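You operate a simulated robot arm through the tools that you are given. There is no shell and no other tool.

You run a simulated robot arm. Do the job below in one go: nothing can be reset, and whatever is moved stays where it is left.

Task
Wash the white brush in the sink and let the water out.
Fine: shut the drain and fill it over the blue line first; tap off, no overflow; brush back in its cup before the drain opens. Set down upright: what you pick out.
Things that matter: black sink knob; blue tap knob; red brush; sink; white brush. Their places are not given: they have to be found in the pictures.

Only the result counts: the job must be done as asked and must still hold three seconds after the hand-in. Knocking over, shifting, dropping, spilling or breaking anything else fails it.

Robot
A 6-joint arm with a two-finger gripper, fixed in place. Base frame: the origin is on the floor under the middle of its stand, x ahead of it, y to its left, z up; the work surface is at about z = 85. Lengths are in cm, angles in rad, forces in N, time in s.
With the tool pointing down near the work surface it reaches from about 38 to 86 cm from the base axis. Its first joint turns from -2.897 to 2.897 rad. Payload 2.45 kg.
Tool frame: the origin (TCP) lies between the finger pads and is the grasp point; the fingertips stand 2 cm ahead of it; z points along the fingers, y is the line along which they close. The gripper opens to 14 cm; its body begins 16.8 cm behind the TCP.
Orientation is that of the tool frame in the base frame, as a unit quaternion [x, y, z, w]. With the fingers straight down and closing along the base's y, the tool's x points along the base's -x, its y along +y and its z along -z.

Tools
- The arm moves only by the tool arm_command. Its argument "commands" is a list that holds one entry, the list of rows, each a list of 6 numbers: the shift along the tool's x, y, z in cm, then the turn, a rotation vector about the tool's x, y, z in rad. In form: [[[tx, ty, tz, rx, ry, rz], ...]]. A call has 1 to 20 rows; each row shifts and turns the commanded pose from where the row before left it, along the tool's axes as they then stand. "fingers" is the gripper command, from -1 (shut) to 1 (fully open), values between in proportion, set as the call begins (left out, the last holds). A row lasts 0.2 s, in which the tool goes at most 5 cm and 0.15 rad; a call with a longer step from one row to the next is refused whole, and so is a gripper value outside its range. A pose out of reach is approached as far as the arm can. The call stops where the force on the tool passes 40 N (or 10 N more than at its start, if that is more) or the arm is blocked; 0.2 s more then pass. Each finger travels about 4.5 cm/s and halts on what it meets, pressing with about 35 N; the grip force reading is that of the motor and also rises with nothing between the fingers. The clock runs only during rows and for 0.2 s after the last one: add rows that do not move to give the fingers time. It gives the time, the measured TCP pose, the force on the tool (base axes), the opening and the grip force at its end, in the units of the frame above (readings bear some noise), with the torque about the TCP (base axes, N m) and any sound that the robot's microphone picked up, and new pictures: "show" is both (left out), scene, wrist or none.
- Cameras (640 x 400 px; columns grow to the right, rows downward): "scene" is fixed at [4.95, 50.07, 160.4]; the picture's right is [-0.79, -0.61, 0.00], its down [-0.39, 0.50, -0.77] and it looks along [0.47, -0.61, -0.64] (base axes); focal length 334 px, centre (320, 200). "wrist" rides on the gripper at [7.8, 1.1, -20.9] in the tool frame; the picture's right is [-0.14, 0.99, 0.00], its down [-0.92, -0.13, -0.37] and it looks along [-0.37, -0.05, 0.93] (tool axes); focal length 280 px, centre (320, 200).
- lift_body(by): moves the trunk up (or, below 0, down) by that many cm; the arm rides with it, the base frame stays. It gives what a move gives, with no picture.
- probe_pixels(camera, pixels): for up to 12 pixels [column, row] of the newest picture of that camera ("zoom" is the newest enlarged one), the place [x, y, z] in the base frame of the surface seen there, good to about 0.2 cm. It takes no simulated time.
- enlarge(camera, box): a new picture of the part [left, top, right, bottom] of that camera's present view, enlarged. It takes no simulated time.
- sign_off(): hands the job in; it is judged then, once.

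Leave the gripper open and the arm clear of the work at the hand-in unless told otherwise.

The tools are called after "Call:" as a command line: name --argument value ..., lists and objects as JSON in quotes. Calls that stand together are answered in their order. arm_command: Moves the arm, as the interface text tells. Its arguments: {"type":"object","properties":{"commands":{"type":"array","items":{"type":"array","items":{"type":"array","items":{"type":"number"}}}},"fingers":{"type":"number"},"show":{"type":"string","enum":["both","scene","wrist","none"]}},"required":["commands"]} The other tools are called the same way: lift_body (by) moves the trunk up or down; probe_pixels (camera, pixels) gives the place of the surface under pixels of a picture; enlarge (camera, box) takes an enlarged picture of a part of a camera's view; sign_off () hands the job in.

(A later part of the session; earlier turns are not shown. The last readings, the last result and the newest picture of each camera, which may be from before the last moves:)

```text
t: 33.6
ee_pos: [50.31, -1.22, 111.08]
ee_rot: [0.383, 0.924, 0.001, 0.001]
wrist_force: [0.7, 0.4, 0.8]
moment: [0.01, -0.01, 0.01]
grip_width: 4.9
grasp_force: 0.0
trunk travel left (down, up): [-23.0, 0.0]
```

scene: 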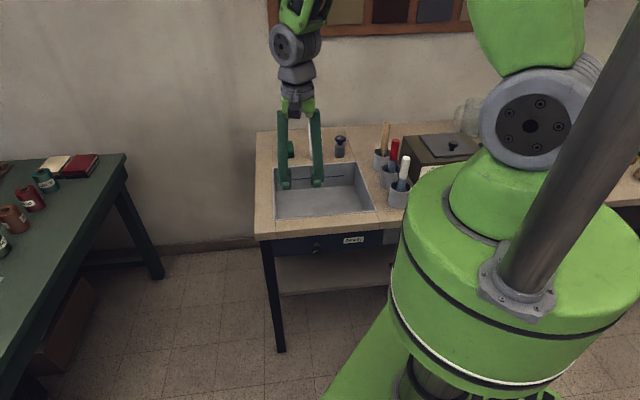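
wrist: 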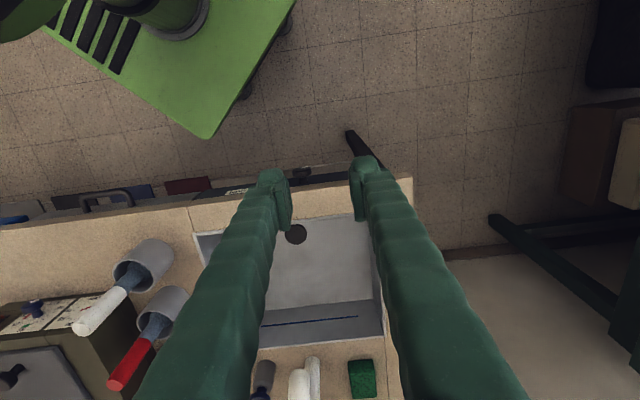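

The drain disc is at wrist (296,235). I'll zoom in and compare it with before.

Call:
enlarge --camera "wrist" --box '[256, 210, 336, 260]'

Call:
probe_pixels --camera "wrist" --pixels '[[296, 235], [290, 232], [303, 238], [296, 225], [296, 244], [310, 260], [285, 250], [320, 322], [340, 340], [302, 372], [262, 372], [262, 392]]'

```text
8.00 times, centred on (296, 235) of wrist
```

zoom: 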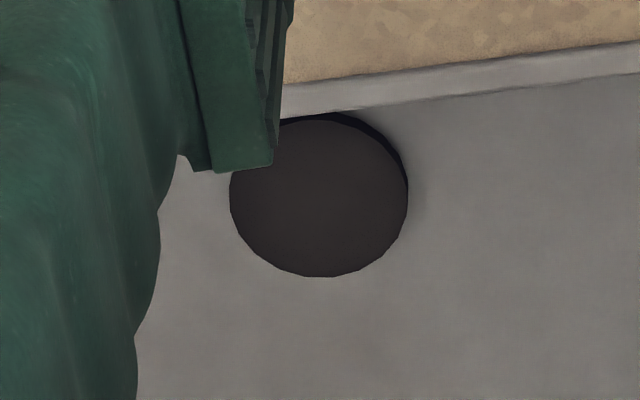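

```text
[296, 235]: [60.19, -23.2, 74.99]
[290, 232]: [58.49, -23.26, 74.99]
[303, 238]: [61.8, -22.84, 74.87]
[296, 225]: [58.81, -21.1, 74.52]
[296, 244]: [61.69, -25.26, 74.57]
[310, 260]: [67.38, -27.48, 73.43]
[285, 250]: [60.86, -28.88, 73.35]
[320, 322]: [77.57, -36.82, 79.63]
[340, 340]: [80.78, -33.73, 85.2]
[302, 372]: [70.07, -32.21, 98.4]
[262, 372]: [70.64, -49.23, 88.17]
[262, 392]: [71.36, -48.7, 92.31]
```

The stopper top has dropped from about z 76.0 to 74.9, so the drain now looks shut. Next is the tap knob at about (71.5,-50), near the arm's outer reach. I'll lower the trunk to its starting height, then move above the sink towards the tap to look at it.

Call:
lift_body --by -13

Call:
arm_command --commands '[[[0, 0, -4.2, 0, 0, 0], [0, 0, -4.2, 0, 0, 0], [0, 0, -4.2, 0, 0, 0], [-3.73, -2.19, 0, 0, 0, 0], [-3.73, -2.19, 0, 0, 0, 0], [-3.73, -2.19, 0, 0, 0, 0], [-3.73, -2.19, 0, 0, 0, 0], [-3.73, -2.19, 0, 0, 0, 0], [-3.73, -2.19, 0, 0, 0, 0], [-3.73, -2.19, 0, 0, 0, 0], [-3.73, -2.19, 0, 0, 0, 0], [-3.73, -2.19, 0, 0, 0, 0], [0, 0, 0, 0, 0, 0]]]' --fingers -0.1

```text
t: 35.2
ee_pos: [50.37, -1.26, 98.04]
ee_rot: [0.383, 0.924, 0.0, 0.0]
wrist_force: [-0.2, -0.5, 0.0]
moment: [-0.03, -0.01, 0.0]
grip_width: 4.88
grasp_force: 0.1
trunk travel left (down, up): [-10.0, 13.0]
```

```text
t: 38.0
ee_pos: [60.21, -38.74, 110.57]
ee_rot: [0.383, 0.924, 0.001, 0.001]
wrist_force: [-0.6, -0.4, 0.1]
moment: [0.0, 0.02, -0.02]
grip_width: 6.28
grasp_force: 0.0
trunk travel left (down, up): [-10.0, 13.0]
```

scene: 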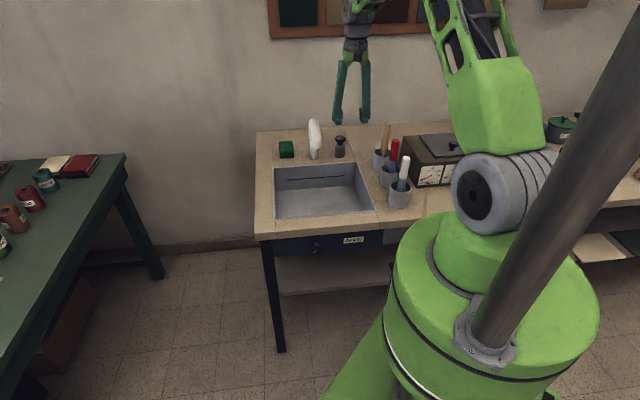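
wrist: 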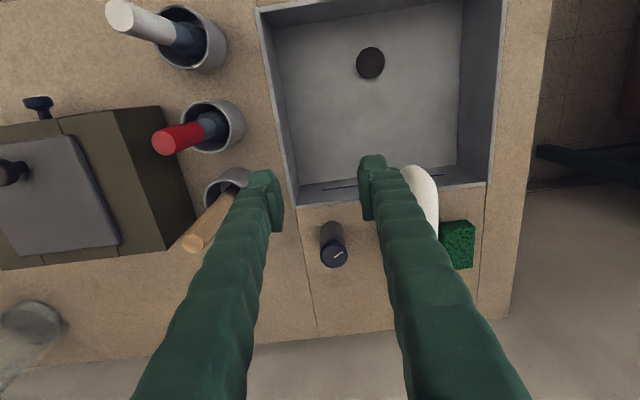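

The tap knob is visible at wrist (333,250) with a pointer mark on top. I'll zoom in and probe it and the spout.

Call:
enlarge --camera "wrist" --box '[290, 210, 386, 270]'

Call:
probe_pixels --camera "wrist" --pixels '[[335, 257], [330, 250], [342, 256], [328, 262], [333, 265], [331, 232], [330, 225], [425, 175], [415, 195], [430, 200], [435, 225], [370, 63]]'

Call:
enlarge --camera "scene" --box '[300, 115, 364, 155]'

```text
6.67 times, centred on (338, 240) of wrist
```

zoom: 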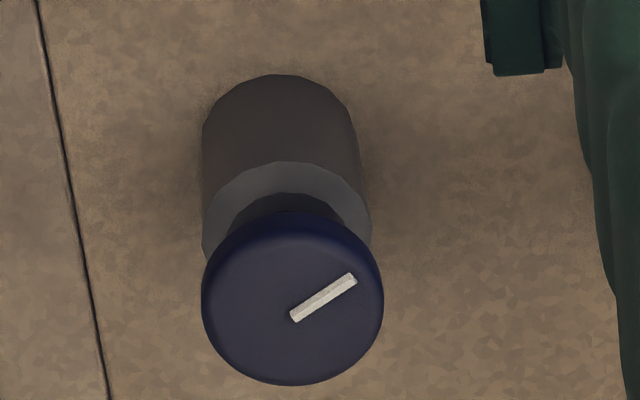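

```text
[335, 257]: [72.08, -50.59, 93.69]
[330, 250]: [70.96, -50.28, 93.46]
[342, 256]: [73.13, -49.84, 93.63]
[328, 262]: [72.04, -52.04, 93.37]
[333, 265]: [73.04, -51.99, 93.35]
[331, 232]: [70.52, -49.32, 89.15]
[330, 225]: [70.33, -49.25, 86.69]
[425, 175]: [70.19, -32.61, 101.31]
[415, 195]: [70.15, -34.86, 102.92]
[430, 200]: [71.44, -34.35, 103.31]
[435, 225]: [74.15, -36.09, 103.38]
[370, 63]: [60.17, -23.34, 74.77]
```

```text
10.00 times, centred on (332, 135) of scene
```

zoom: 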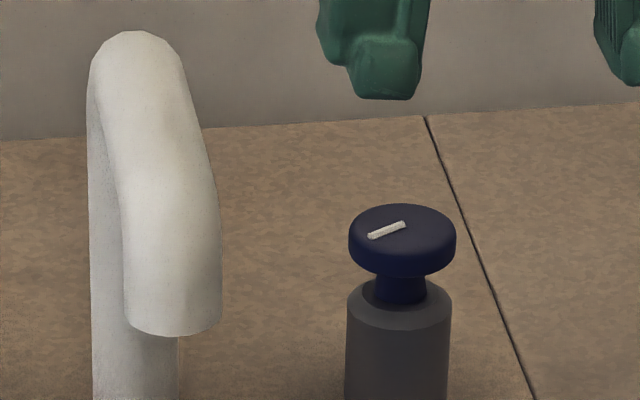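

The tap knob's cap is centred at about (72.0,-50.55), top at z 93.5 and about 3.85 cm wide, on a vertical axis, with its pointer towards the spout and the front. The spout is about 10 cm to its left. I'll tilt the tool 12° to extend the reach, move above the knob, and pre-roll counter-clockwise by 50° so there is room for a clockwise stroke.

Call:
arm_command --commands '[[[0, 0, 0, 0, -0.105, 0], [0, 0, 0, 0, -0.105, 0], [-3.8, 0, 2.21, 0, 0, 0], [-3.8, 0, 2.21, 0, 0, 0], [-3.8, 0, 2.21, 0, 0, 0], [-3.79, 0, 2.22, 0, 0, 0], [0, 0, 0, -0.0302, 0, -0.1418], [0, 0, 0, -0.0302, 0, -0.1418], [0, 0, 0, -0.0302, 0, -0.1418], [0, 0, 0, -0.0302, 0, -0.1418], [0, 0, 0, -0.0302, 0, -0.1418], [0, 0, 0, -0.0302, 0, -0.1418], [0, 0, 0, 0, 0, 0]]]' --fingers -0.15

```text
t: 40.8
ee_pos: [71.86, -50.74, 105.2]
ee_rot: [-0.043, 0.993, 0.006, 0.106]
wrist_force: [0.1, 0.8, -0.8]
moment: [-0.02, -0.02, -0.04]
grip_width: 5.94
grasp_force: 0.1
trunk travel left (down, up): [-10.0, 13.0]
```

scene: 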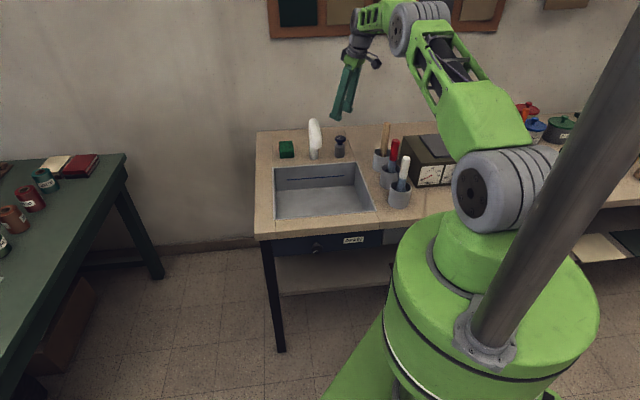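
wrist: 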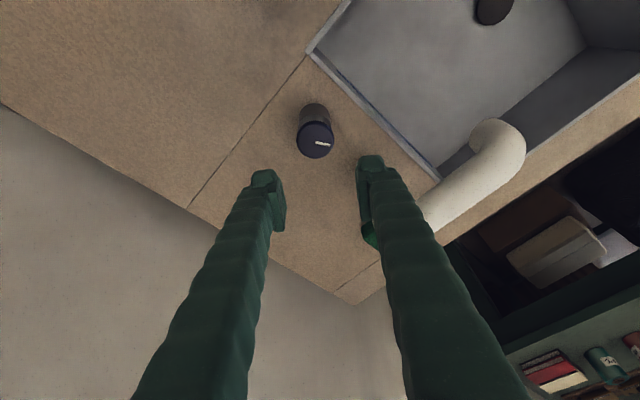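

The tool is above the knob at (71.9,-50.7,105.2). I'll double-check the knob centre from this view before descending.

Call:
enlarge --camera "wrist" --box '[284, 100, 348, 140]'

Call:
probe_pixels --camera "wrist" --pixels '[[300, 140], [315, 140], [331, 140], [315, 128], [315, 156], [313, 115], [322, 142]]'

Call:
enlarge --camera "wrist" --box '[284, 125, 348, 165]'

```text
10.00 times, centred on (316, 120) of wrist
```

zoom: 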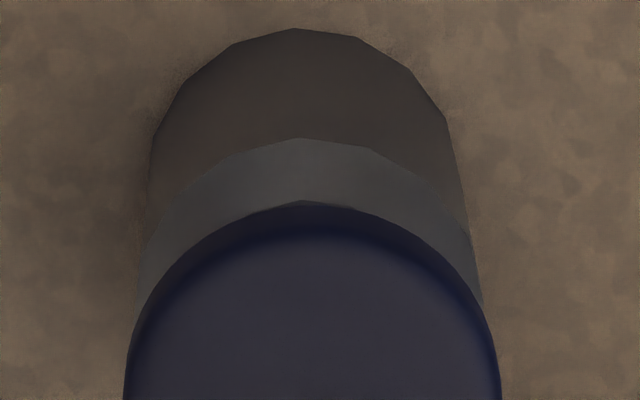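

```text
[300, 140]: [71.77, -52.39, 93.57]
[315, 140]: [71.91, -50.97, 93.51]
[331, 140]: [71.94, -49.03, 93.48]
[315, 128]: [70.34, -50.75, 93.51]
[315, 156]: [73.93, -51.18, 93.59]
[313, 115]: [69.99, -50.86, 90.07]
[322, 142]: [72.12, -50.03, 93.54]
```

```text
10.00 times, centred on (316, 145) of wrist
```

zoom: 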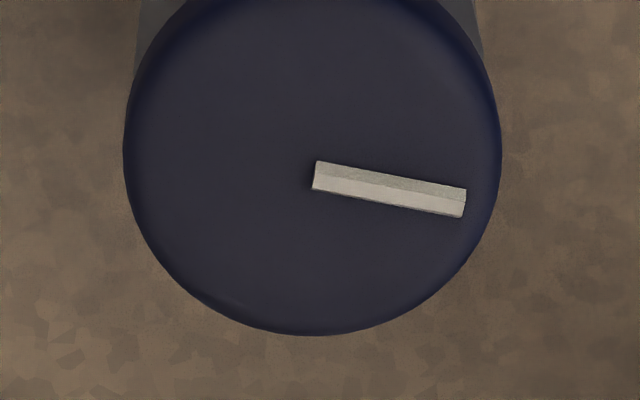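

The knob centre agrees with the tool position within a few millimetres. I'll descend straight down so the pads sit around the cap.

Call:
arm_command --commands '[[[0.624, 0, 2.934, 0, 0, 0], [0.624, 0, 2.934, 0, 0, 0], [0.624, 0, 2.934, 0, 0, 0], [0.416, 0, 1.956, 0, 0, 0], [0.27, 0, 1.27, 0, 0, 0], [0, 0, 0, 0, 0, 0]]]' --show "both"

```text
t: 42.2
ee_pos: [71.84, -50.66, 92.83]
ee_rot: [-0.041, 0.993, 0.005, 0.106]
wrist_force: [-0.3, 0.0, -0.1]
moment: [-0.03, -0.02, -0.01]
grip_width: 5.95
grasp_force: 0.0
trunk travel left (down, up): [-10.0, 13.0]
```

scene: 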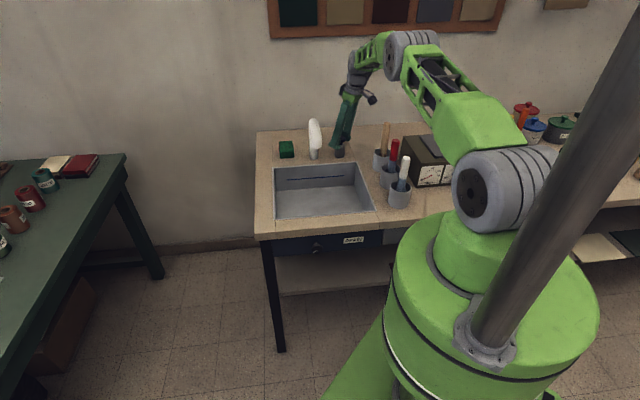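
wrist: 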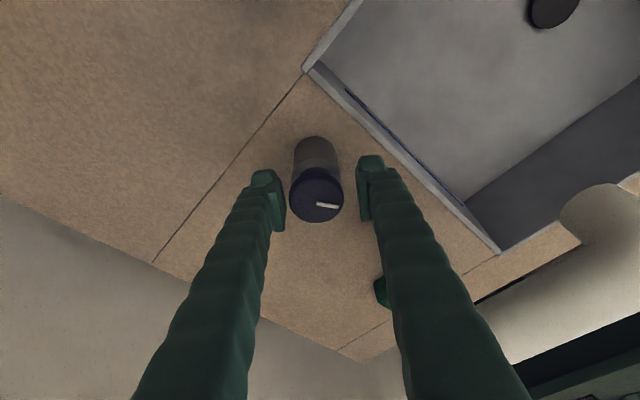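

The cap is centred between the pads at wrist (316,193). I'll close on it first.

Call:
arm_command --commands '[[[0, 0, 0, 0, 0, 0], [0, 0, 0, 0, 0, 0], [0, 0, 0, 0, 0, 0], [0, 0, 0, 0, 0, 0]]]' --fingers -1 --show "wrist"

```text
t: 43.2
ee_pos: [71.93, -50.85, 92.97]
ee_rot: [-0.042, 0.994, 0.006, 0.106]
wrist_force: [1.0, -22.9, -1.1]
moment: [-0.03, 0.03, -0.06]
grip_width: 4.08
grasp_force: 45.0
trunk travel left (down, up): [-10.0, 13.0]
```

wrist: 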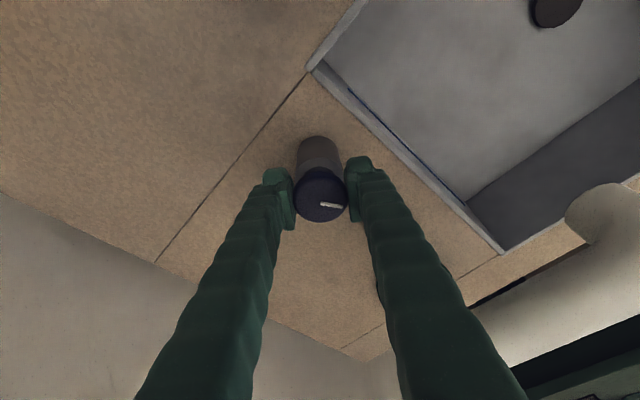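

The grip is on, at 4.08 cm, with about 23 N of sideways force because the tool is a couple of millimetres off centre. I'll shift a little to relieve it.

Call:
arm_command --commands '[[[0, -0.18, 0, 0, 0, 0], [0, 0, 0, 0, 0, 0]]]' --show "none"

```text
t: 43.8
ee_pos: [71.83, -50.87, 92.83]
ee_rot: [-0.041, 0.994, 0.005, 0.105]
wrist_force: [0.3, -17.3, 3.0]
moment: [0.04, 0.23, -0.01]
grip_width: 4.08
grasp_force: 44.8
trunk travel left (down, up): [-10.0, 13.0]
```

Call:
arm_command --commands '[[[0, -0.3, 0, 0, 0, 0], [0, 0, 0, 0, 0, 0]]]' --show "none"

```text
t: 44.4
ee_pos: [71.94, -50.8, 92.9]
ee_rot: [-0.042, 0.993, 0.007, 0.106]
wrist_force: [-2.9, 0.2, 6.8]
moment: [0.4, 0.23, -0.03]
grip_width: 4.09
grasp_force: 45.1
trunk travel left (down, up): [-10.0, 13.0]
```

The side force is gone. Next is a small clockwise turn, seen from above; I'll watch the torque and the spout.

Call:
arm_command --commands '[[[0, 0, 0, 0.0208, 0, 0.0978], [0, 0, 0, 0.0208, 0, 0.0978]]]' --show "both"

Call:
enlarge --camera "wrist" --box '[240, 150, 400, 250]'

Call:
enlarge --camera "scene" --box '[250, 110, 410, 210]'

```text
t: 45.0
ee_pos: [71.86, -50.97, 92.89]
ee_rot: [0.057, 0.993, -0.004, 0.106]
wrist_force: [-2.0, 11.0, 6.0]
moment: [0.03, -0.02, 0.03]
grip_width: 4.07
grasp_force: 45.2
trunk travel left (down, up): [-10.0, 13.0]
```

scene: 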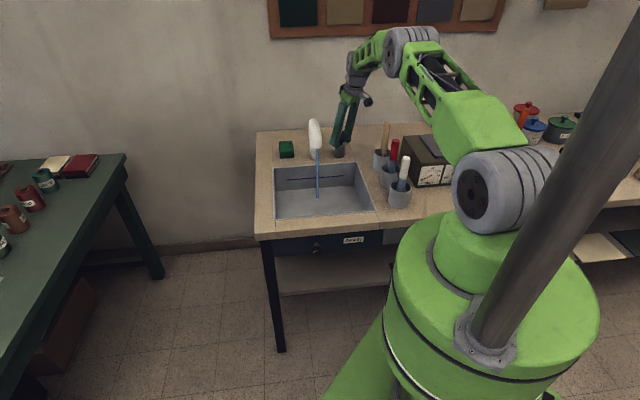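
wrist: 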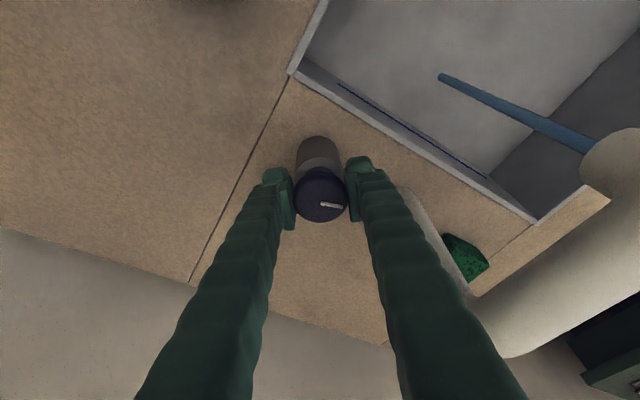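

```text
4.00 times, centred on (320, 200) of wrist
```

zoom: 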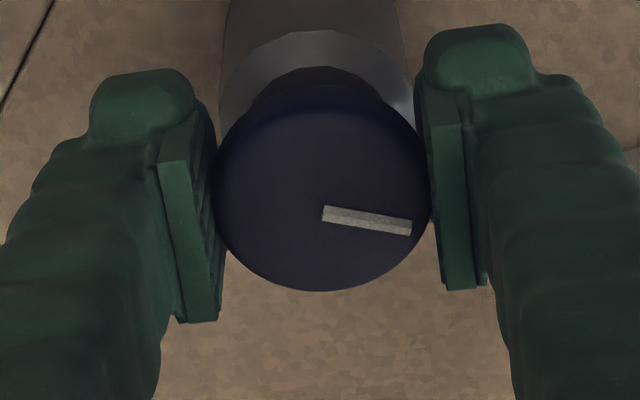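

```text
4.00 times, centred on (330, 160) of scene
```

zoom: 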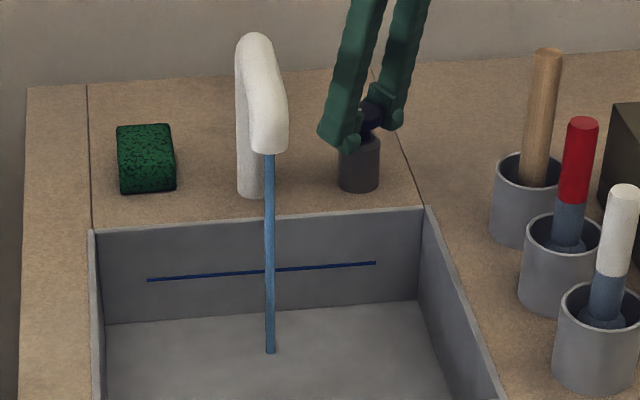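

Water is running from the spout after about 11° of turn. I'll hold it here for a couple of seconds to measure the fill rate.

Call:
arm_command --commands '[[[0, 0, 0, 0, 0, 0], [0, 0, 0, 0, 0, 0], [0, 0, 0, 0, 0, 0], [0, 0, 0, 0, 0, 0], [0, 0, 0, 0, 0, 0], [0, 0, 0, 0, 0, 0], [0, 0, 0, 0, 0, 0], [0, 0, 0, 0, 0, 0], [0, 0, 0, 0, 0, 0], [0, 0, 0, 0, 0, 0]]]' --show "scene"

Call:
enlarge --camera "scene" --box '[260, 150, 388, 230]'

Call:
probe_pixels --camera "scene" --pixels '[[310, 205], [340, 205], [290, 205], [330, 195], [317, 198], [317, 180], [300, 200]]'

```text
t: 47.2
ee_pos: [71.94, -50.89, 92.88]
ee_rot: [0.056, 0.993, -0.005, 0.105]
wrist_force: [-0.7, 28.5, -3.2]
moment: [-0.18, -0.13, 0.08]
grip_width: 4.09
grasp_force: 45.0
trunk travel left (down, up): [-10.0, 13.0]
```

scene: 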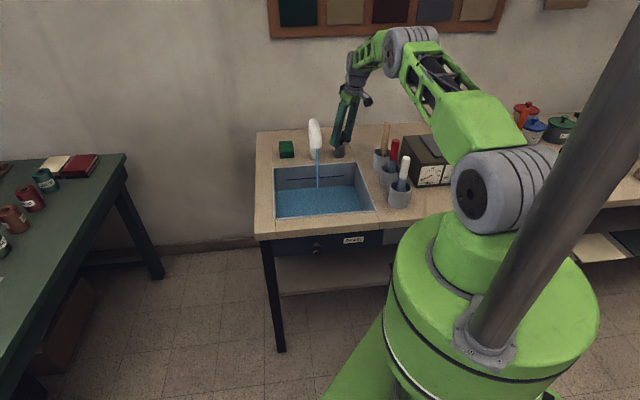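

```text
5.00 times, centred on (324, 190) of scene
```

zoom: 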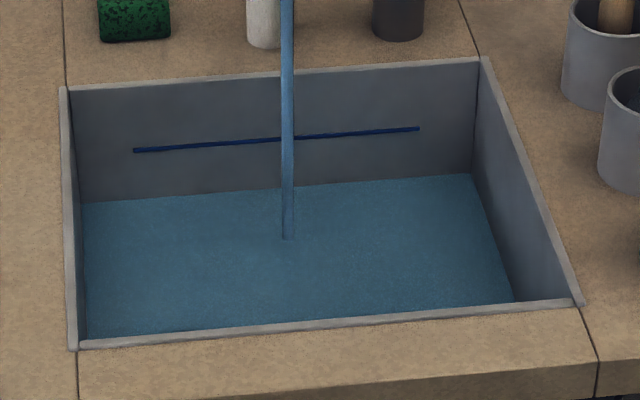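

```text
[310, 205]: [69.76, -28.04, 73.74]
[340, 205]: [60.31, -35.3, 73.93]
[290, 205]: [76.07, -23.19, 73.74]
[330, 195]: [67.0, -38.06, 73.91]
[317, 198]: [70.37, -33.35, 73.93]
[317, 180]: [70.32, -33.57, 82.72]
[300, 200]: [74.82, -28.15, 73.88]
```

The sink is holding water: the surface is at about z 73.85 and rising. I'll ease the side force and open the tap a little more.

Call:
arm_command --commands '[[[0, 0.3, 0, 0, 0, 0], [0, 0, 0, 0.0208, 0, 0.0978], [0, 0, 0, 0.0208, 0, 0.0978], [0, 0, 0, 0, 0, 0], [0, 0, 0, 0, 0, 0], [0, 0, 0, 0, 0, 0], [0, 0, 0, 0, 0, 0], [0, 0, 0, 0, 0, 0], [0, 0, 0, 0, 0, 0], [0, 0, 0, 0, 0, 0]]]' --show "both"

Call:
probe_pixels --camera "scene" --pixels '[[310, 205], [340, 205], [290, 205], [330, 195], [300, 200]]'

```text
t: 49.4
ee_pos: [71.9, -50.86, 92.89]
ee_rot: [0.156, 0.982, -0.016, 0.104]
wrist_force: [-11.4, 11.7, -6.8]
moment: [-0.02, 0.0, 0.01]
grip_width: 4.08
grasp_force: 45.1
trunk travel left (down, up): [-10.0, 13.0]
```

scene: 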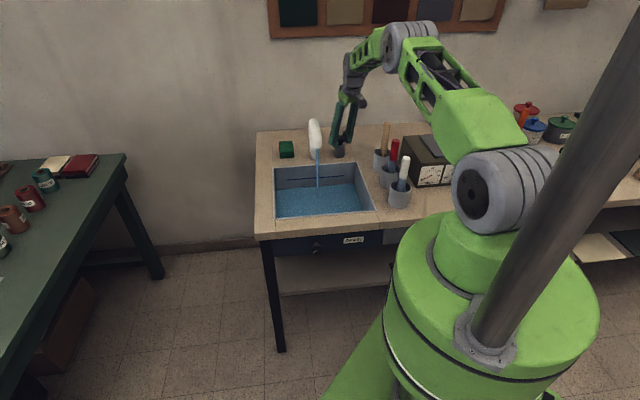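
wrist: 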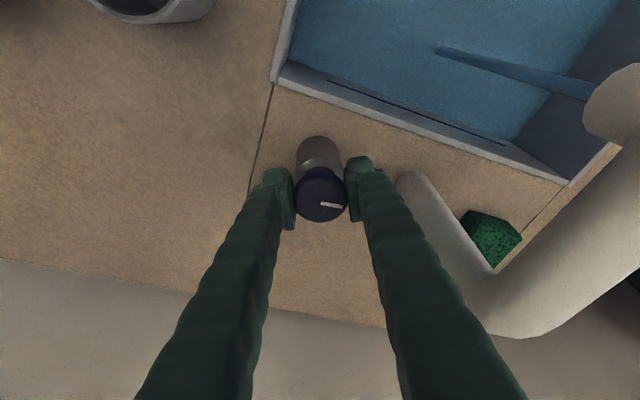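

```text
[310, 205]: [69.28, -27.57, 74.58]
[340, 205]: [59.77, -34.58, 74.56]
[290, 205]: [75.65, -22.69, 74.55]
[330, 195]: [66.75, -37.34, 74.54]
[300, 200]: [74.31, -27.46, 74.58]
```

The level is 74.56, rising about 0.3 cm/s. I'll hold here and keep watching.

Call:
arm_command --commands '[[[0, 0, 0, 0, 0, 0], [0, 0, 0, 0, 0, 0], [0, 0, 0, 0, 0, 0], [0, 0, 0, 0, 0, 0], [0, 0, 0, 0, 0, 0], [0, 0, 0, 0, 0, 0], [0, 0, 0, 0, 0, 0], [0, 0, 0, 0, 0, 0], [0, 0, 0, 0, 0, 0], [0, 0, 0, 0, 0, 0], [0, 0, 0, 0, 0, 0], [0, 0, 0, 0, 0, 0], [0, 0, 0, 0, 0, 0], [0, 0, 0, 0, 0, 0], [0, 0, 0, 0, 0, 0], [0, 0, 0, 0, 0, 0], [0, 0, 0, 0, 0, 0], [0, 0, 0, 0, 0, 0], [0, 0, 0, 0, 0, 0], [0, 0, 0, 0, 0, 0]]]' --show "scene"

Call:
probe_pixels --camera "scene" --pixels '[[310, 205], [340, 205], [290, 205], [330, 195], [300, 200]]'

```text
t: 53.6
ee_pos: [71.91, -50.77, 92.84]
ee_rot: [0.157, 0.982, -0.016, 0.104]
wrist_force: [-13.6, 9.4, -6.5]
moment: [0.08, -0.03, 0.0]
grip_width: 4.08
grasp_force: 44.9
trunk travel left (down, up): [-10.0, 13.0]
```

scene: 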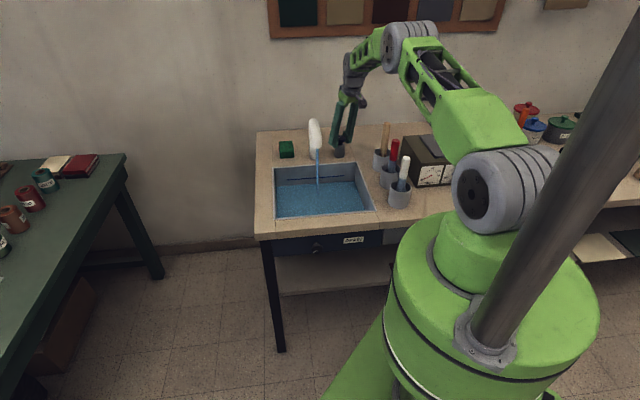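

```text
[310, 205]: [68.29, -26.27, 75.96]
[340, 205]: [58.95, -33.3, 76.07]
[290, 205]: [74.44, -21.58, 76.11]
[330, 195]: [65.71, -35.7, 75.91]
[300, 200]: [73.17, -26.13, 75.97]
```

The level is 76.0, rising 0.34 cm/s. I'll hold twice more and then check.

Call:
arm_command --commands '[[[0, 0, 0, 0, 0, 0], [0, 0, 0, 0, 0, 0], [0, 0, 0, 0, 0, 0], [0, 0, 0, 0, 0, 0], [0, 0, 0, 0, 0, 0], [0, 0, 0, 0, 0, 0], [0, 0, 0, 0, 0, 0], [0, 0, 0, 0, 0, 0], [0, 0, 0, 0, 0, 0], [0, 0, 0, 0, 0, 0], [0, 0, 0, 0, 0, 0], [0, 0, 0, 0, 0, 0], [0, 0, 0, 0, 0, 0], [0, 0, 0, 0, 0, 0], [0, 0, 0, 0, 0, 0], [0, 0, 0, 0, 0, 0], [0, 0, 0, 0, 0, 0], [0, 0, 0, 0, 0, 0], [0, 0, 0, 0, 0, 0], [0, 0, 0, 0, 0, 0]]]' --show "scene"

Call:
probe_pixels --camera "scene" --pixels '[[310, 205], [340, 205], [330, 195]]'

Call:
arm_command --commands '[[[0, 0, 0, 0, 0, 0], [0, 0, 0, 0, 0, 0], [0, 0, 0, 0, 0, 0], [0, 0, 0, 0, 0, 0], [0, 0, 0, 0, 0, 0], [0, 0, 0, 0, 0, 0], [0, 0, 0, 0, 0, 0], [0, 0, 0, 0, 0, 0], [0, 0, 0, 0, 0, 0], [0, 0, 0, 0, 0, 0], [0, 0, 0, 0, 0, 0], [0, 0, 0, 0, 0, 0], [0, 0, 0, 0, 0, 0], [0, 0, 0, 0, 0, 0], [0, 0, 0, 0, 0, 0]]]' --show "scene"

Call:
probe_pixels --camera "scene" --pixels '[[310, 205], [340, 205], [330, 195]]'

Call:
enlarge --camera "scene" --box '[260, 150, 388, 230]'

```text
t: 57.8
ee_pos: [72.04, -50.85, 92.91]
ee_rot: [0.156, 0.982, -0.016, 0.104]
wrist_force: [-11.5, 9.0, -5.3]
moment: [0.16, -0.07, 0.03]
grip_width: 4.08
grasp_force: 45.5
trunk travel left (down, up): [-10.0, 13.0]
```

scene: 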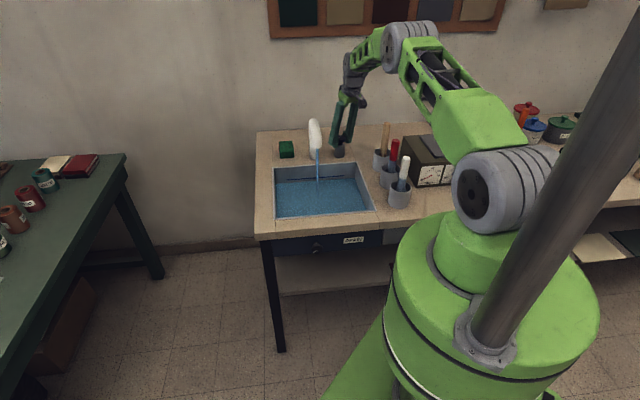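

```text
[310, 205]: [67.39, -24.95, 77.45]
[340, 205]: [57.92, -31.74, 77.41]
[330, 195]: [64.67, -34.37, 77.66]
```

```text
t: 61.0
ee_pos: [72.11, -50.93, 92.88]
ee_rot: [0.156, 0.982, -0.017, 0.104]
wrist_force: [-9.4, 7.1, -4.0]
moment: [0.18, -0.06, 0.02]
grip_width: 4.08
grasp_force: 44.7
trunk travel left (down, up): [-10.0, 13.0]
```

scene: 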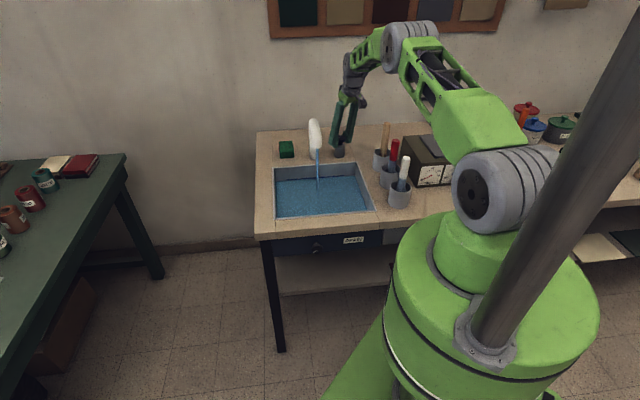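

```text
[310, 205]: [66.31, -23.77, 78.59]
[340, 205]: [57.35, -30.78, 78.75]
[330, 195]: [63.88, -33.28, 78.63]
```

```text
5.00 times, centred on (324, 190) of scene
```

zoom: 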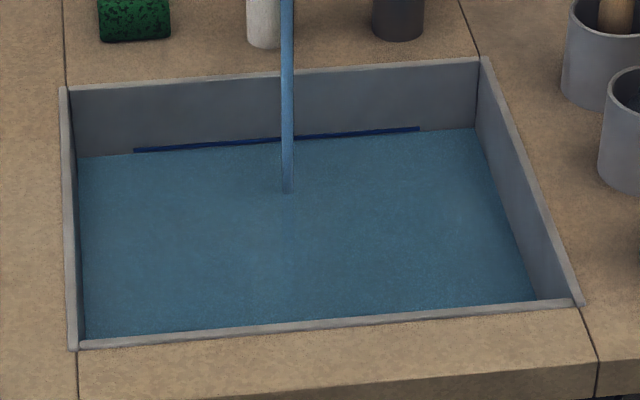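

The level is 78.65, right at the blue line. I'll run about 4 s more to get clearly above it.

Call:
arm_command --commands '[[[0, 0, 0, 0, 0, 0], [0, 0, 0, 0, 0, 0], [0, 0, 0, 0, 0, 0], [0, 0, 0, 0, 0, 0], [0, 0, 0, 0, 0, 0], [0, 0, 0, 0, 0, 0], [0, 0, 0, 0, 0, 0], [0, 0, 0, 0, 0, 0], [0, 0, 0, 0, 0, 0], [0, 0, 0, 0, 0, 0], [0, 0, 0, 0, 0, 0], [0, 0, 0, 0, 0, 0], [0, 0, 0, 0, 0, 0], [0, 0, 0, 0, 0, 0], [0, 0, 0, 0, 0, 0], [0, 0, 0, 0, 0, 0], [0, 0, 0, 0, 0, 0], [0, 0, 0, 0, 0, 0], [0, 0, 0, 0, 0, 0], [0, 0, 0, 0, 0, 0]]]' --show "scene"

Call:
probe_pixels --camera "scene" --pixels '[[310, 205], [340, 205], [330, 195]]'

```text
t: 65.2
ee_pos: [72.01, -50.9, 92.9]
ee_rot: [0.157, 0.982, -0.016, 0.105]
wrist_force: [-5.4, 6.5, -2.0]
moment: [0.19, -0.05, 0.0]
grip_width: 4.08
grasp_force: 45.1
trunk travel left (down, up): [-10.0, 13.0]
```

scene: 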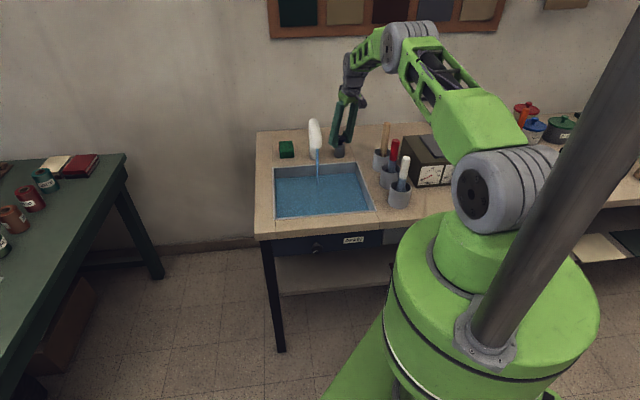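

```text
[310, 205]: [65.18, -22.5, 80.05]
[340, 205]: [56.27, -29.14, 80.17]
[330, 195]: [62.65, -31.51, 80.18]
```

The level is 80.13, already above the line at about 79.4. I'll run one more second, then turn the tap back to its stop.

Call:
arm_command --commands '[[[0, 0, 0, 0, 0, 0], [0, 0, 0, 0, 0, 0], [0, 0, 0, 0, 0, 0], [0, 0, 0, -0.0208, 0, -0.0978], [0, 0, 0, -0.0208, 0, -0.0978], [0, 0, 0, -0.0208, 0, -0.0978], [0, 0, 0, -0.0208, 0, -0.0978], [0, 0, 0, -0.0208, 0, -0.0978], [0, 0, 0, 0, 0, 0]]]' --show "both"

Call:
enlarge --camera "wrist" --box '[240, 150, 400, 250]'

Call:
enlarge --camera "scene" --box '[260, 120, 388, 200]'

Call:
probe_pixels --camera "scene" --pixels '[[310, 205], [340, 205], [330, 195]]'

```text
t: 67.2
ee_pos: [71.98, -50.88, 92.81]
ee_rot: [-0.092, 0.99, 0.01, 0.106]
wrist_force: [-0.1, -2.9, -1.7]
moment: [0.21, -0.29, -0.77]
grip_width: 4.06
grasp_force: 44.4
trunk travel left (down, up): [-10.0, 13.0]
```

scene: 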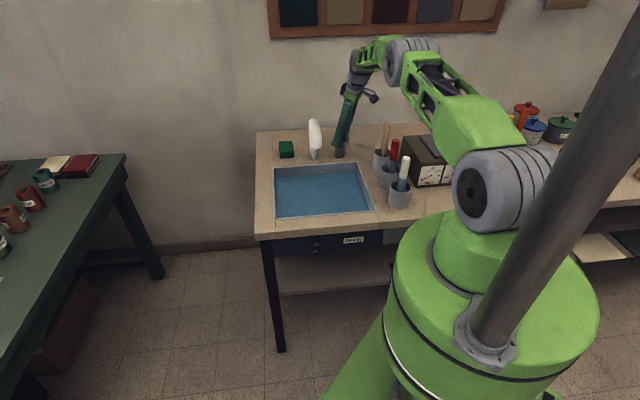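
wrist: 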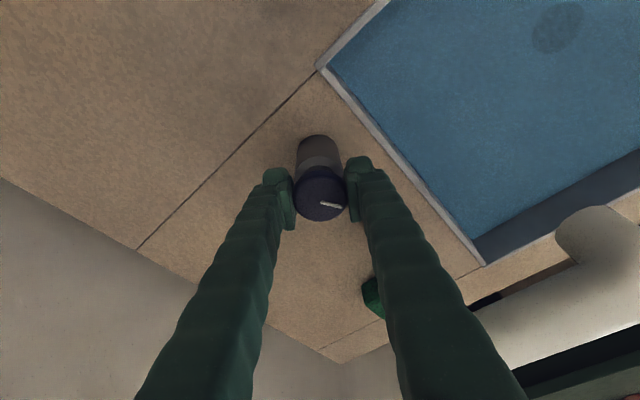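

```text
4.00 times, centred on (320, 200) of wrist
```

zoom: 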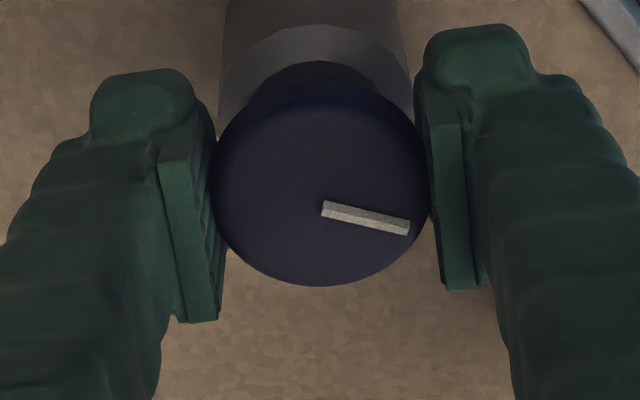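

```text
5.00 times, centred on (324, 160) of scene
```

zoom: 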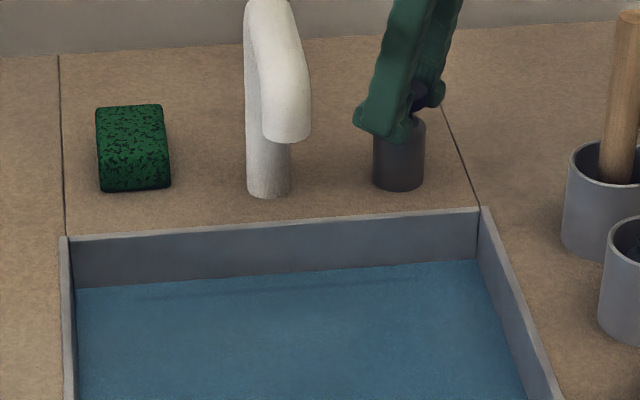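

```text
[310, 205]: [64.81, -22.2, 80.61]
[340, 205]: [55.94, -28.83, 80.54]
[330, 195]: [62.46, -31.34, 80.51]
```

No stream now, and the knob is against its off stop at 0.77 N m. The level is 80.55, above the line and well below the rim. I'll open the fingers and rise straight up.

Call:
arm_command --commands '[[[0, 0, 0, 0, 0, 0], [0, 0, 0, 0, 0, 0], [0, 0, 0, 0, 0, 0], [-0.416, 0, -1.956, 0, 0, 0], [-0.83, 0, -3.91, 0, 0, 0], [-0.83, 0, -3.91, 0, 0, 0], [-0.83, 0, -3.91, 0, 0, 0], [-0.83, 0, -3.91, 0, 0, 0], [0, 0, 0, 0, 0, 0]]]' --fingers -0.15 --show "both"

Call:
probe_pixels --camera "scene" --pixels '[[310, 205], [340, 205], [330, 195], [317, 175]]'

Call:
enlarge --camera "scene" --box '[250, 110, 430, 222]'

```text
t: 69.2
ee_pos: [71.98, -50.9, 110.9]
ee_rot: [-0.092, 0.99, 0.011, 0.105]
wrist_force: [0.2, -0.5, -0.3]
moment: [-0.02, -0.04, 0.02]
grip_width: 5.94
grasp_force: 0.1
trunk travel left (down, up): [-10.0, 13.0]
```

scene: 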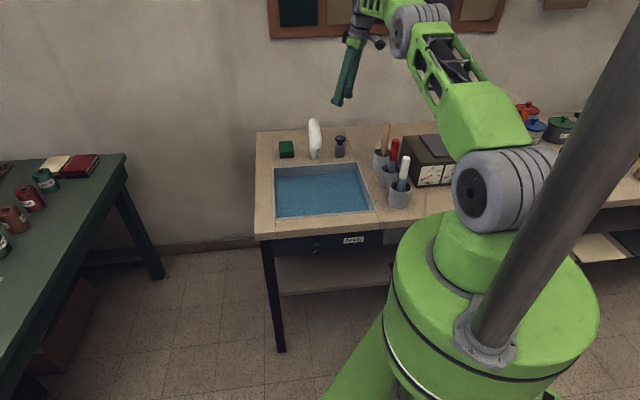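
wrist: 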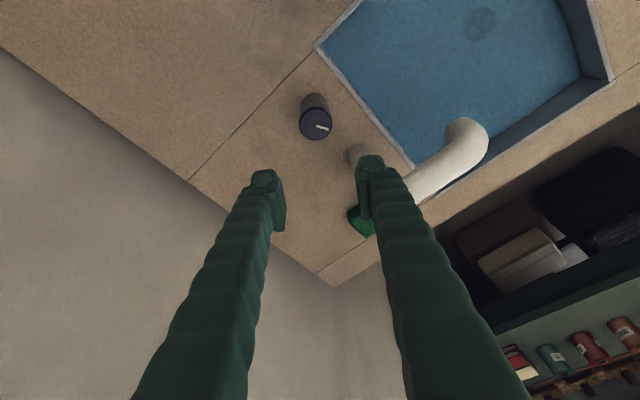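

```text
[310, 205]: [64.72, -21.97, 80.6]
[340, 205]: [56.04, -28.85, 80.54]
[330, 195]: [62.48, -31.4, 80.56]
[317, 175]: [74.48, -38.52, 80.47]
```

```text
3.56 times, centred on (340, 166) of scene
```

zoom: 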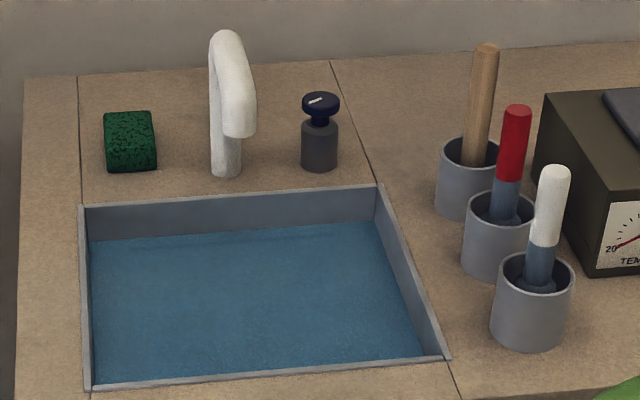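

The tap is off, the level is steady at 80.55, and nothing else has moved. Next is the white brush. I'll roll and tilt the tool back to vertical, and move above the white brush's cup.

Call:
arm_command --commands '[[[0, 0, 0, 0.0288, 0, 0.1355], [0, 0, 0, 0.0288, 0, 0.1355], [0, 0, 0, 0.0288, 0, 0.1355], [0, 0, 0, 0.0288, 0, 0.1355], [0, 0, 0, 0.0288, 0, 0.1355], [0, 0, 0, 0.0288, 0, 0.1355], [0, 0, 0, 0.0288, 0, 0.1355], [3.91, 0, -0.83, 0, 0, 0], [3.91, 0, -0.83, 0, 0, 0], [3.91, 0, -0.83, 0, 0, 0], [3.91, 0, -0.83, 0, 0, 0], [3.91, 0, -0.83, 0, 0, 0], [0, 0, 0, 0, 0.105, 0], [0, 0, 0, 0, 0.105, 0], [0, 0, 0, 0, 0, 0]]]' --show "none"

```text
t: 72.4
ee_pos: [57.88, -36.86, 110.86]
ee_rot: [0.383, 0.924, 0.001, 0.001]
wrist_force: [-0.3, 0.2, 0.8]
moment: [-0.03, -0.05, -0.03]
grip_width: 5.96
grasp_force: 0.1
trunk travel left (down, up): [-10.0, 13.0]
```

The tool is vertical at (57.9,-36.9,110.9). I'll move over the white brush.

Call:
arm_command --commands '[[[2.62, -2.97, -0.6, 0, 0, 0], [2.62, -2.97, -0.6, 0, 0, 0], [2.62, -2.97, -0.6, 0, 0, 0], [2.62, -2.97, -0.6, 0, 0, 0], [2.62, -2.97, -0.6, 0, 0, 0], [0, 0, 0, 0, 0, 0]]]' --show "both"

Call:
enlarge --camera "wrist" --box '[240, 130, 400, 230]'

```text
t: 73.8
ee_pos: [37.95, -38.0, 113.95]
ee_rot: [0.382, 0.924, 0.002, 0.001]
wrist_force: [0.6, 0.2, -1.0]
moment: [-0.02, -0.03, 0.01]
grip_width: 5.96
grasp_force: 0.0
trunk travel left (down, up): [-10.0, 13.0]
```

scene: 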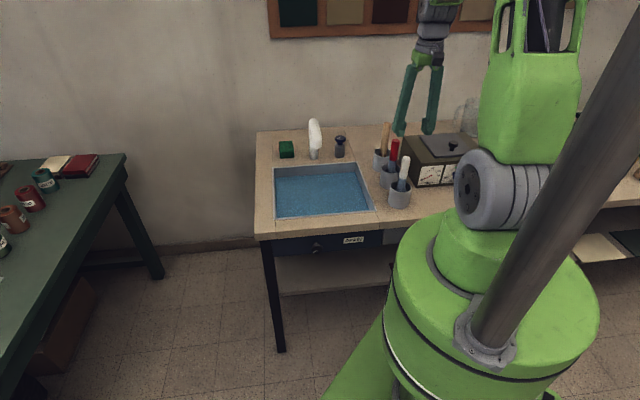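
wrist: 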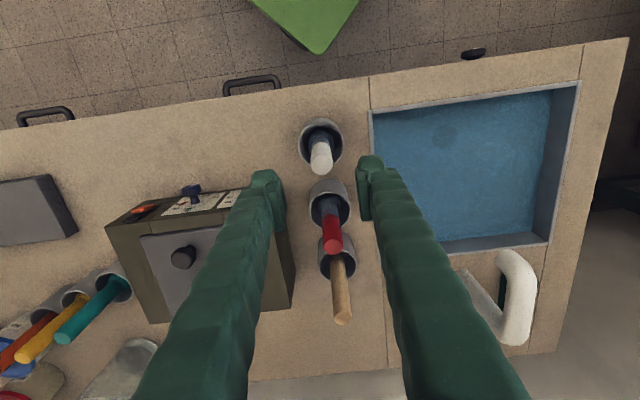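

```text
4.00 times, centred on (320, 180) of wrist
```

zoom: 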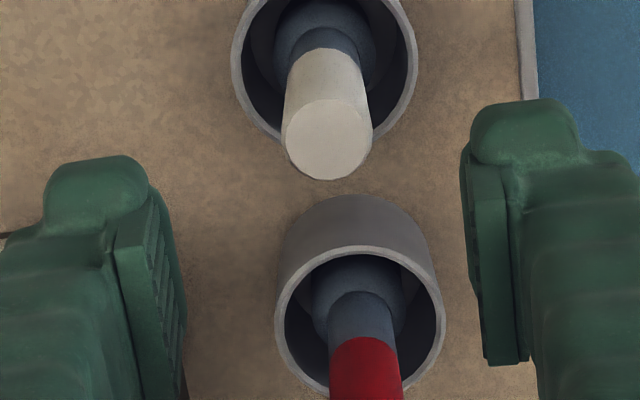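

I'll probe the handle's top disc, the cup rim and the neighbouring red handle to centre the tool accurately.

Call:
probe_pixels --camera "wrist" --pixels '[[321.7, 164.5], [312, 164], [331, 164], [321.5, 156], [321.5, 172], [320, 146], [301, 143], [342, 143], [321, 122], [333, 245], [317, 143], [326, 143]]'

Call:
enlarge --camera "scene" --box '[368, 140, 432, 212]'

```text
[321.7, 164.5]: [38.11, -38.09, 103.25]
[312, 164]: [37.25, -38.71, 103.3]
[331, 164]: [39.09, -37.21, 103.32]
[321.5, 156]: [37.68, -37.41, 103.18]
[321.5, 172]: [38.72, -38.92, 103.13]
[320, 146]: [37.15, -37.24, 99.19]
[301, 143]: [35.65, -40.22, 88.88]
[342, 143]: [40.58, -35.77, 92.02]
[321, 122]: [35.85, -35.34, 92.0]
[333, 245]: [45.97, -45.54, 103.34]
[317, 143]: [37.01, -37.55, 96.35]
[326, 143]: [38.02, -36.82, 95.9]
```

```text
5.56 times, centred on (400, 176) of scene
```

zoom: 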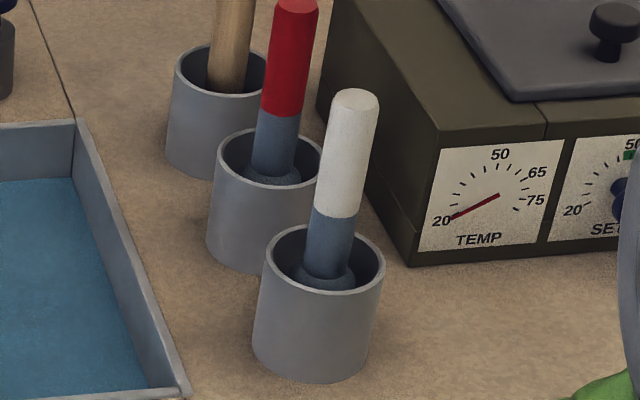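

The handle's top centre is (38.11,-38.09,103.25), so the tool is centred within 2 mm. I'll descend around the handle.

Call:
arm_command --commands '[[[-0.18, 0.05, 4, 0, 0, 0], [0, 0, 4, 0, 0, 0], [0, 0, 3, 0, 0, 0], [0, 0, 2, 0, 0, 0], [0, 0, 1.1, 0, 0, 0], [0, 0, 0, 0, 0, 0]]]' --show "both"

```text
t: 75.2
ee_pos: [38.22, -38.23, 99.68]
ee_rot: [0.383, 0.924, 0.002, 0.0]
wrist_force: [-0.1, 0.9, -0.4]
moment: [-0.03, 0.02, 0.0]
grip_width: 5.95
grasp_force: 0.0
trunk travel left (down, up): [-10.0, 13.0]
```

scene: 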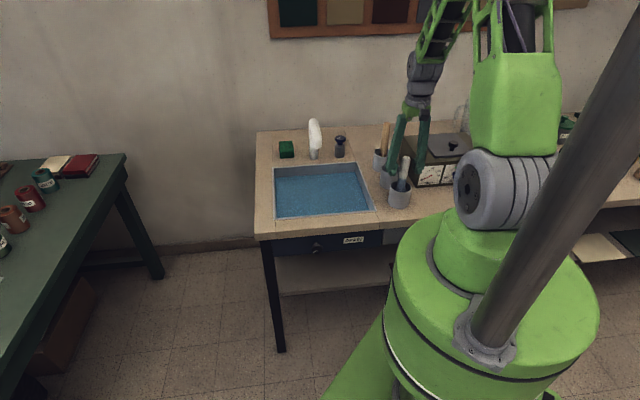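
wrist: 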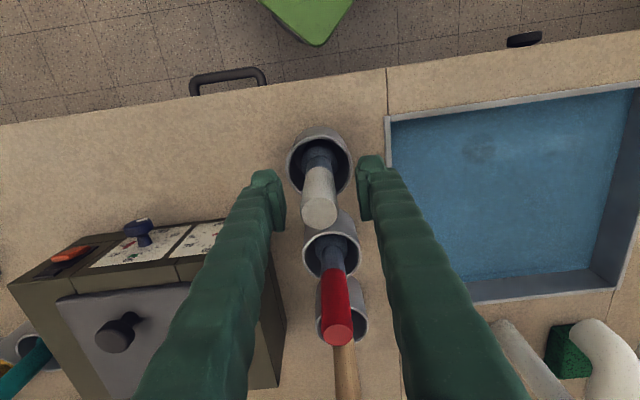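

The handle sits midway between the fingers at wrist (319,195). I'll close on it.

Call:
arm_command --commands '[[[0, 0, 0, 0, 0, 0], [0, 0, 0, 0, 0, 0], [0, 0, 0, 0, 0, 0], [0, 0, 0, 0, 0, 0], [0, 0, 0, 0, 0, 0]]]' --fingers -1 --show "wrist"

```text
t: 76.4
ee_pos: [38.24, -38.08, 99.85]
ee_rot: [0.381, 0.924, 0.001, 0.001]
wrist_force: [-0.6, -0.5, 0.2]
moment: [-0.03, -0.01, -0.01]
grip_width: 2.52
grasp_force: 34.6
trunk travel left (down, up): [-10.0, 13.0]
```

wrist: 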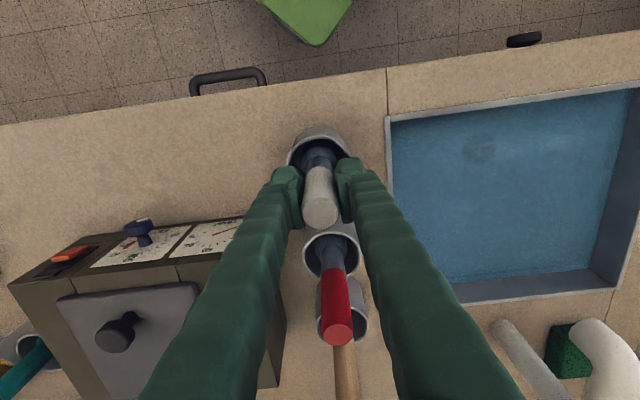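

The brush handle is gripped at 2.52 cm. I'll lift it straight up out of the cup.

Call:
arm_command --commands '[[[0, 0, -1, 0, 0, 0], [0, 0, -2, 0, 0, 0], [0, 0, -3, 0, 0, 0], [0, 0, -3, 0, 0, 0], [0, 0, -3, 0, 0, 0], [0, 0, 0, 0, 0, 0]]]' --show "both"

Call:
enlarge --camera "scene" --box '[360, 100, 440, 215]'

```text
t: 77.8
ee_pos: [38.32, -38.11, 111.77]
ee_rot: [0.382, 0.924, 0.001, 0.001]
wrist_force: [0.6, 1.1, -1.1]
moment: [-0.01, 0.0, 0.0]
grip_width: 2.51
grasp_force: 35.0
trunk travel left (down, up): [-10.0, 13.0]
```

scene: 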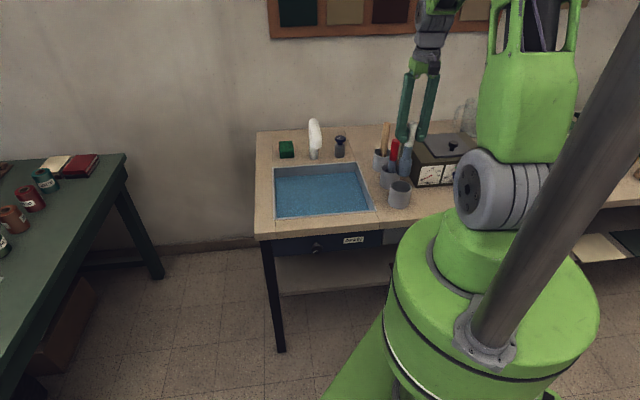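
wrist: 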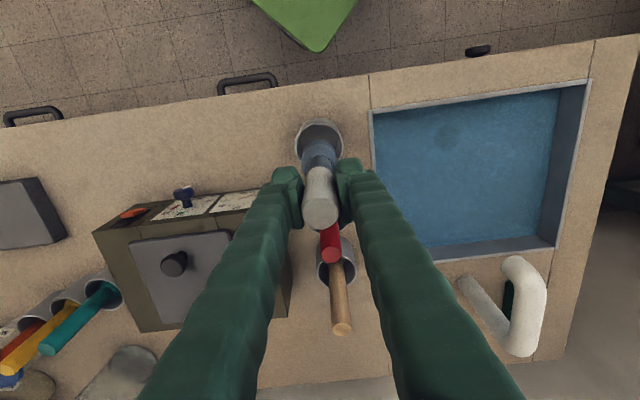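

```text
3.48 times, centred on (400, 158) of scene
```

zoom: 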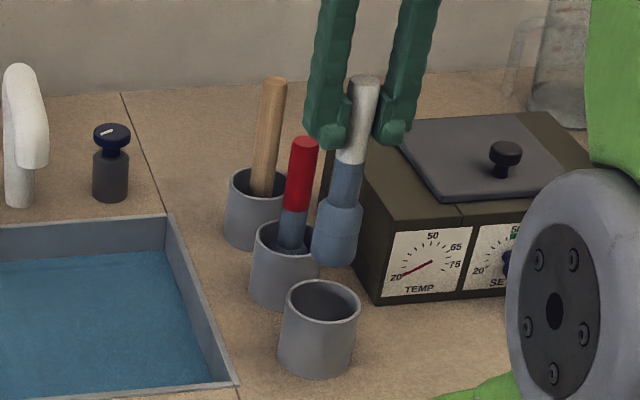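

The brush is out and its round head is clear of the cup. I'll probe the bottom of the head to know the brush's length.

Call:
probe_pixels --camera "scene" --pixels '[[405, 175.5], [405, 174], [405, 165], [405, 160], [408, 148], [408, 135], [400, 195], [407, 125]]'

```text
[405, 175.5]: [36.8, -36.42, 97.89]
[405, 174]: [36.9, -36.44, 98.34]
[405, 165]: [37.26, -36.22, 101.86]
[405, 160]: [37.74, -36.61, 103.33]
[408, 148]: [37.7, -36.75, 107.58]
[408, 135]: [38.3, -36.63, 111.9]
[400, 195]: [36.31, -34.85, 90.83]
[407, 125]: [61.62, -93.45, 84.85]
```

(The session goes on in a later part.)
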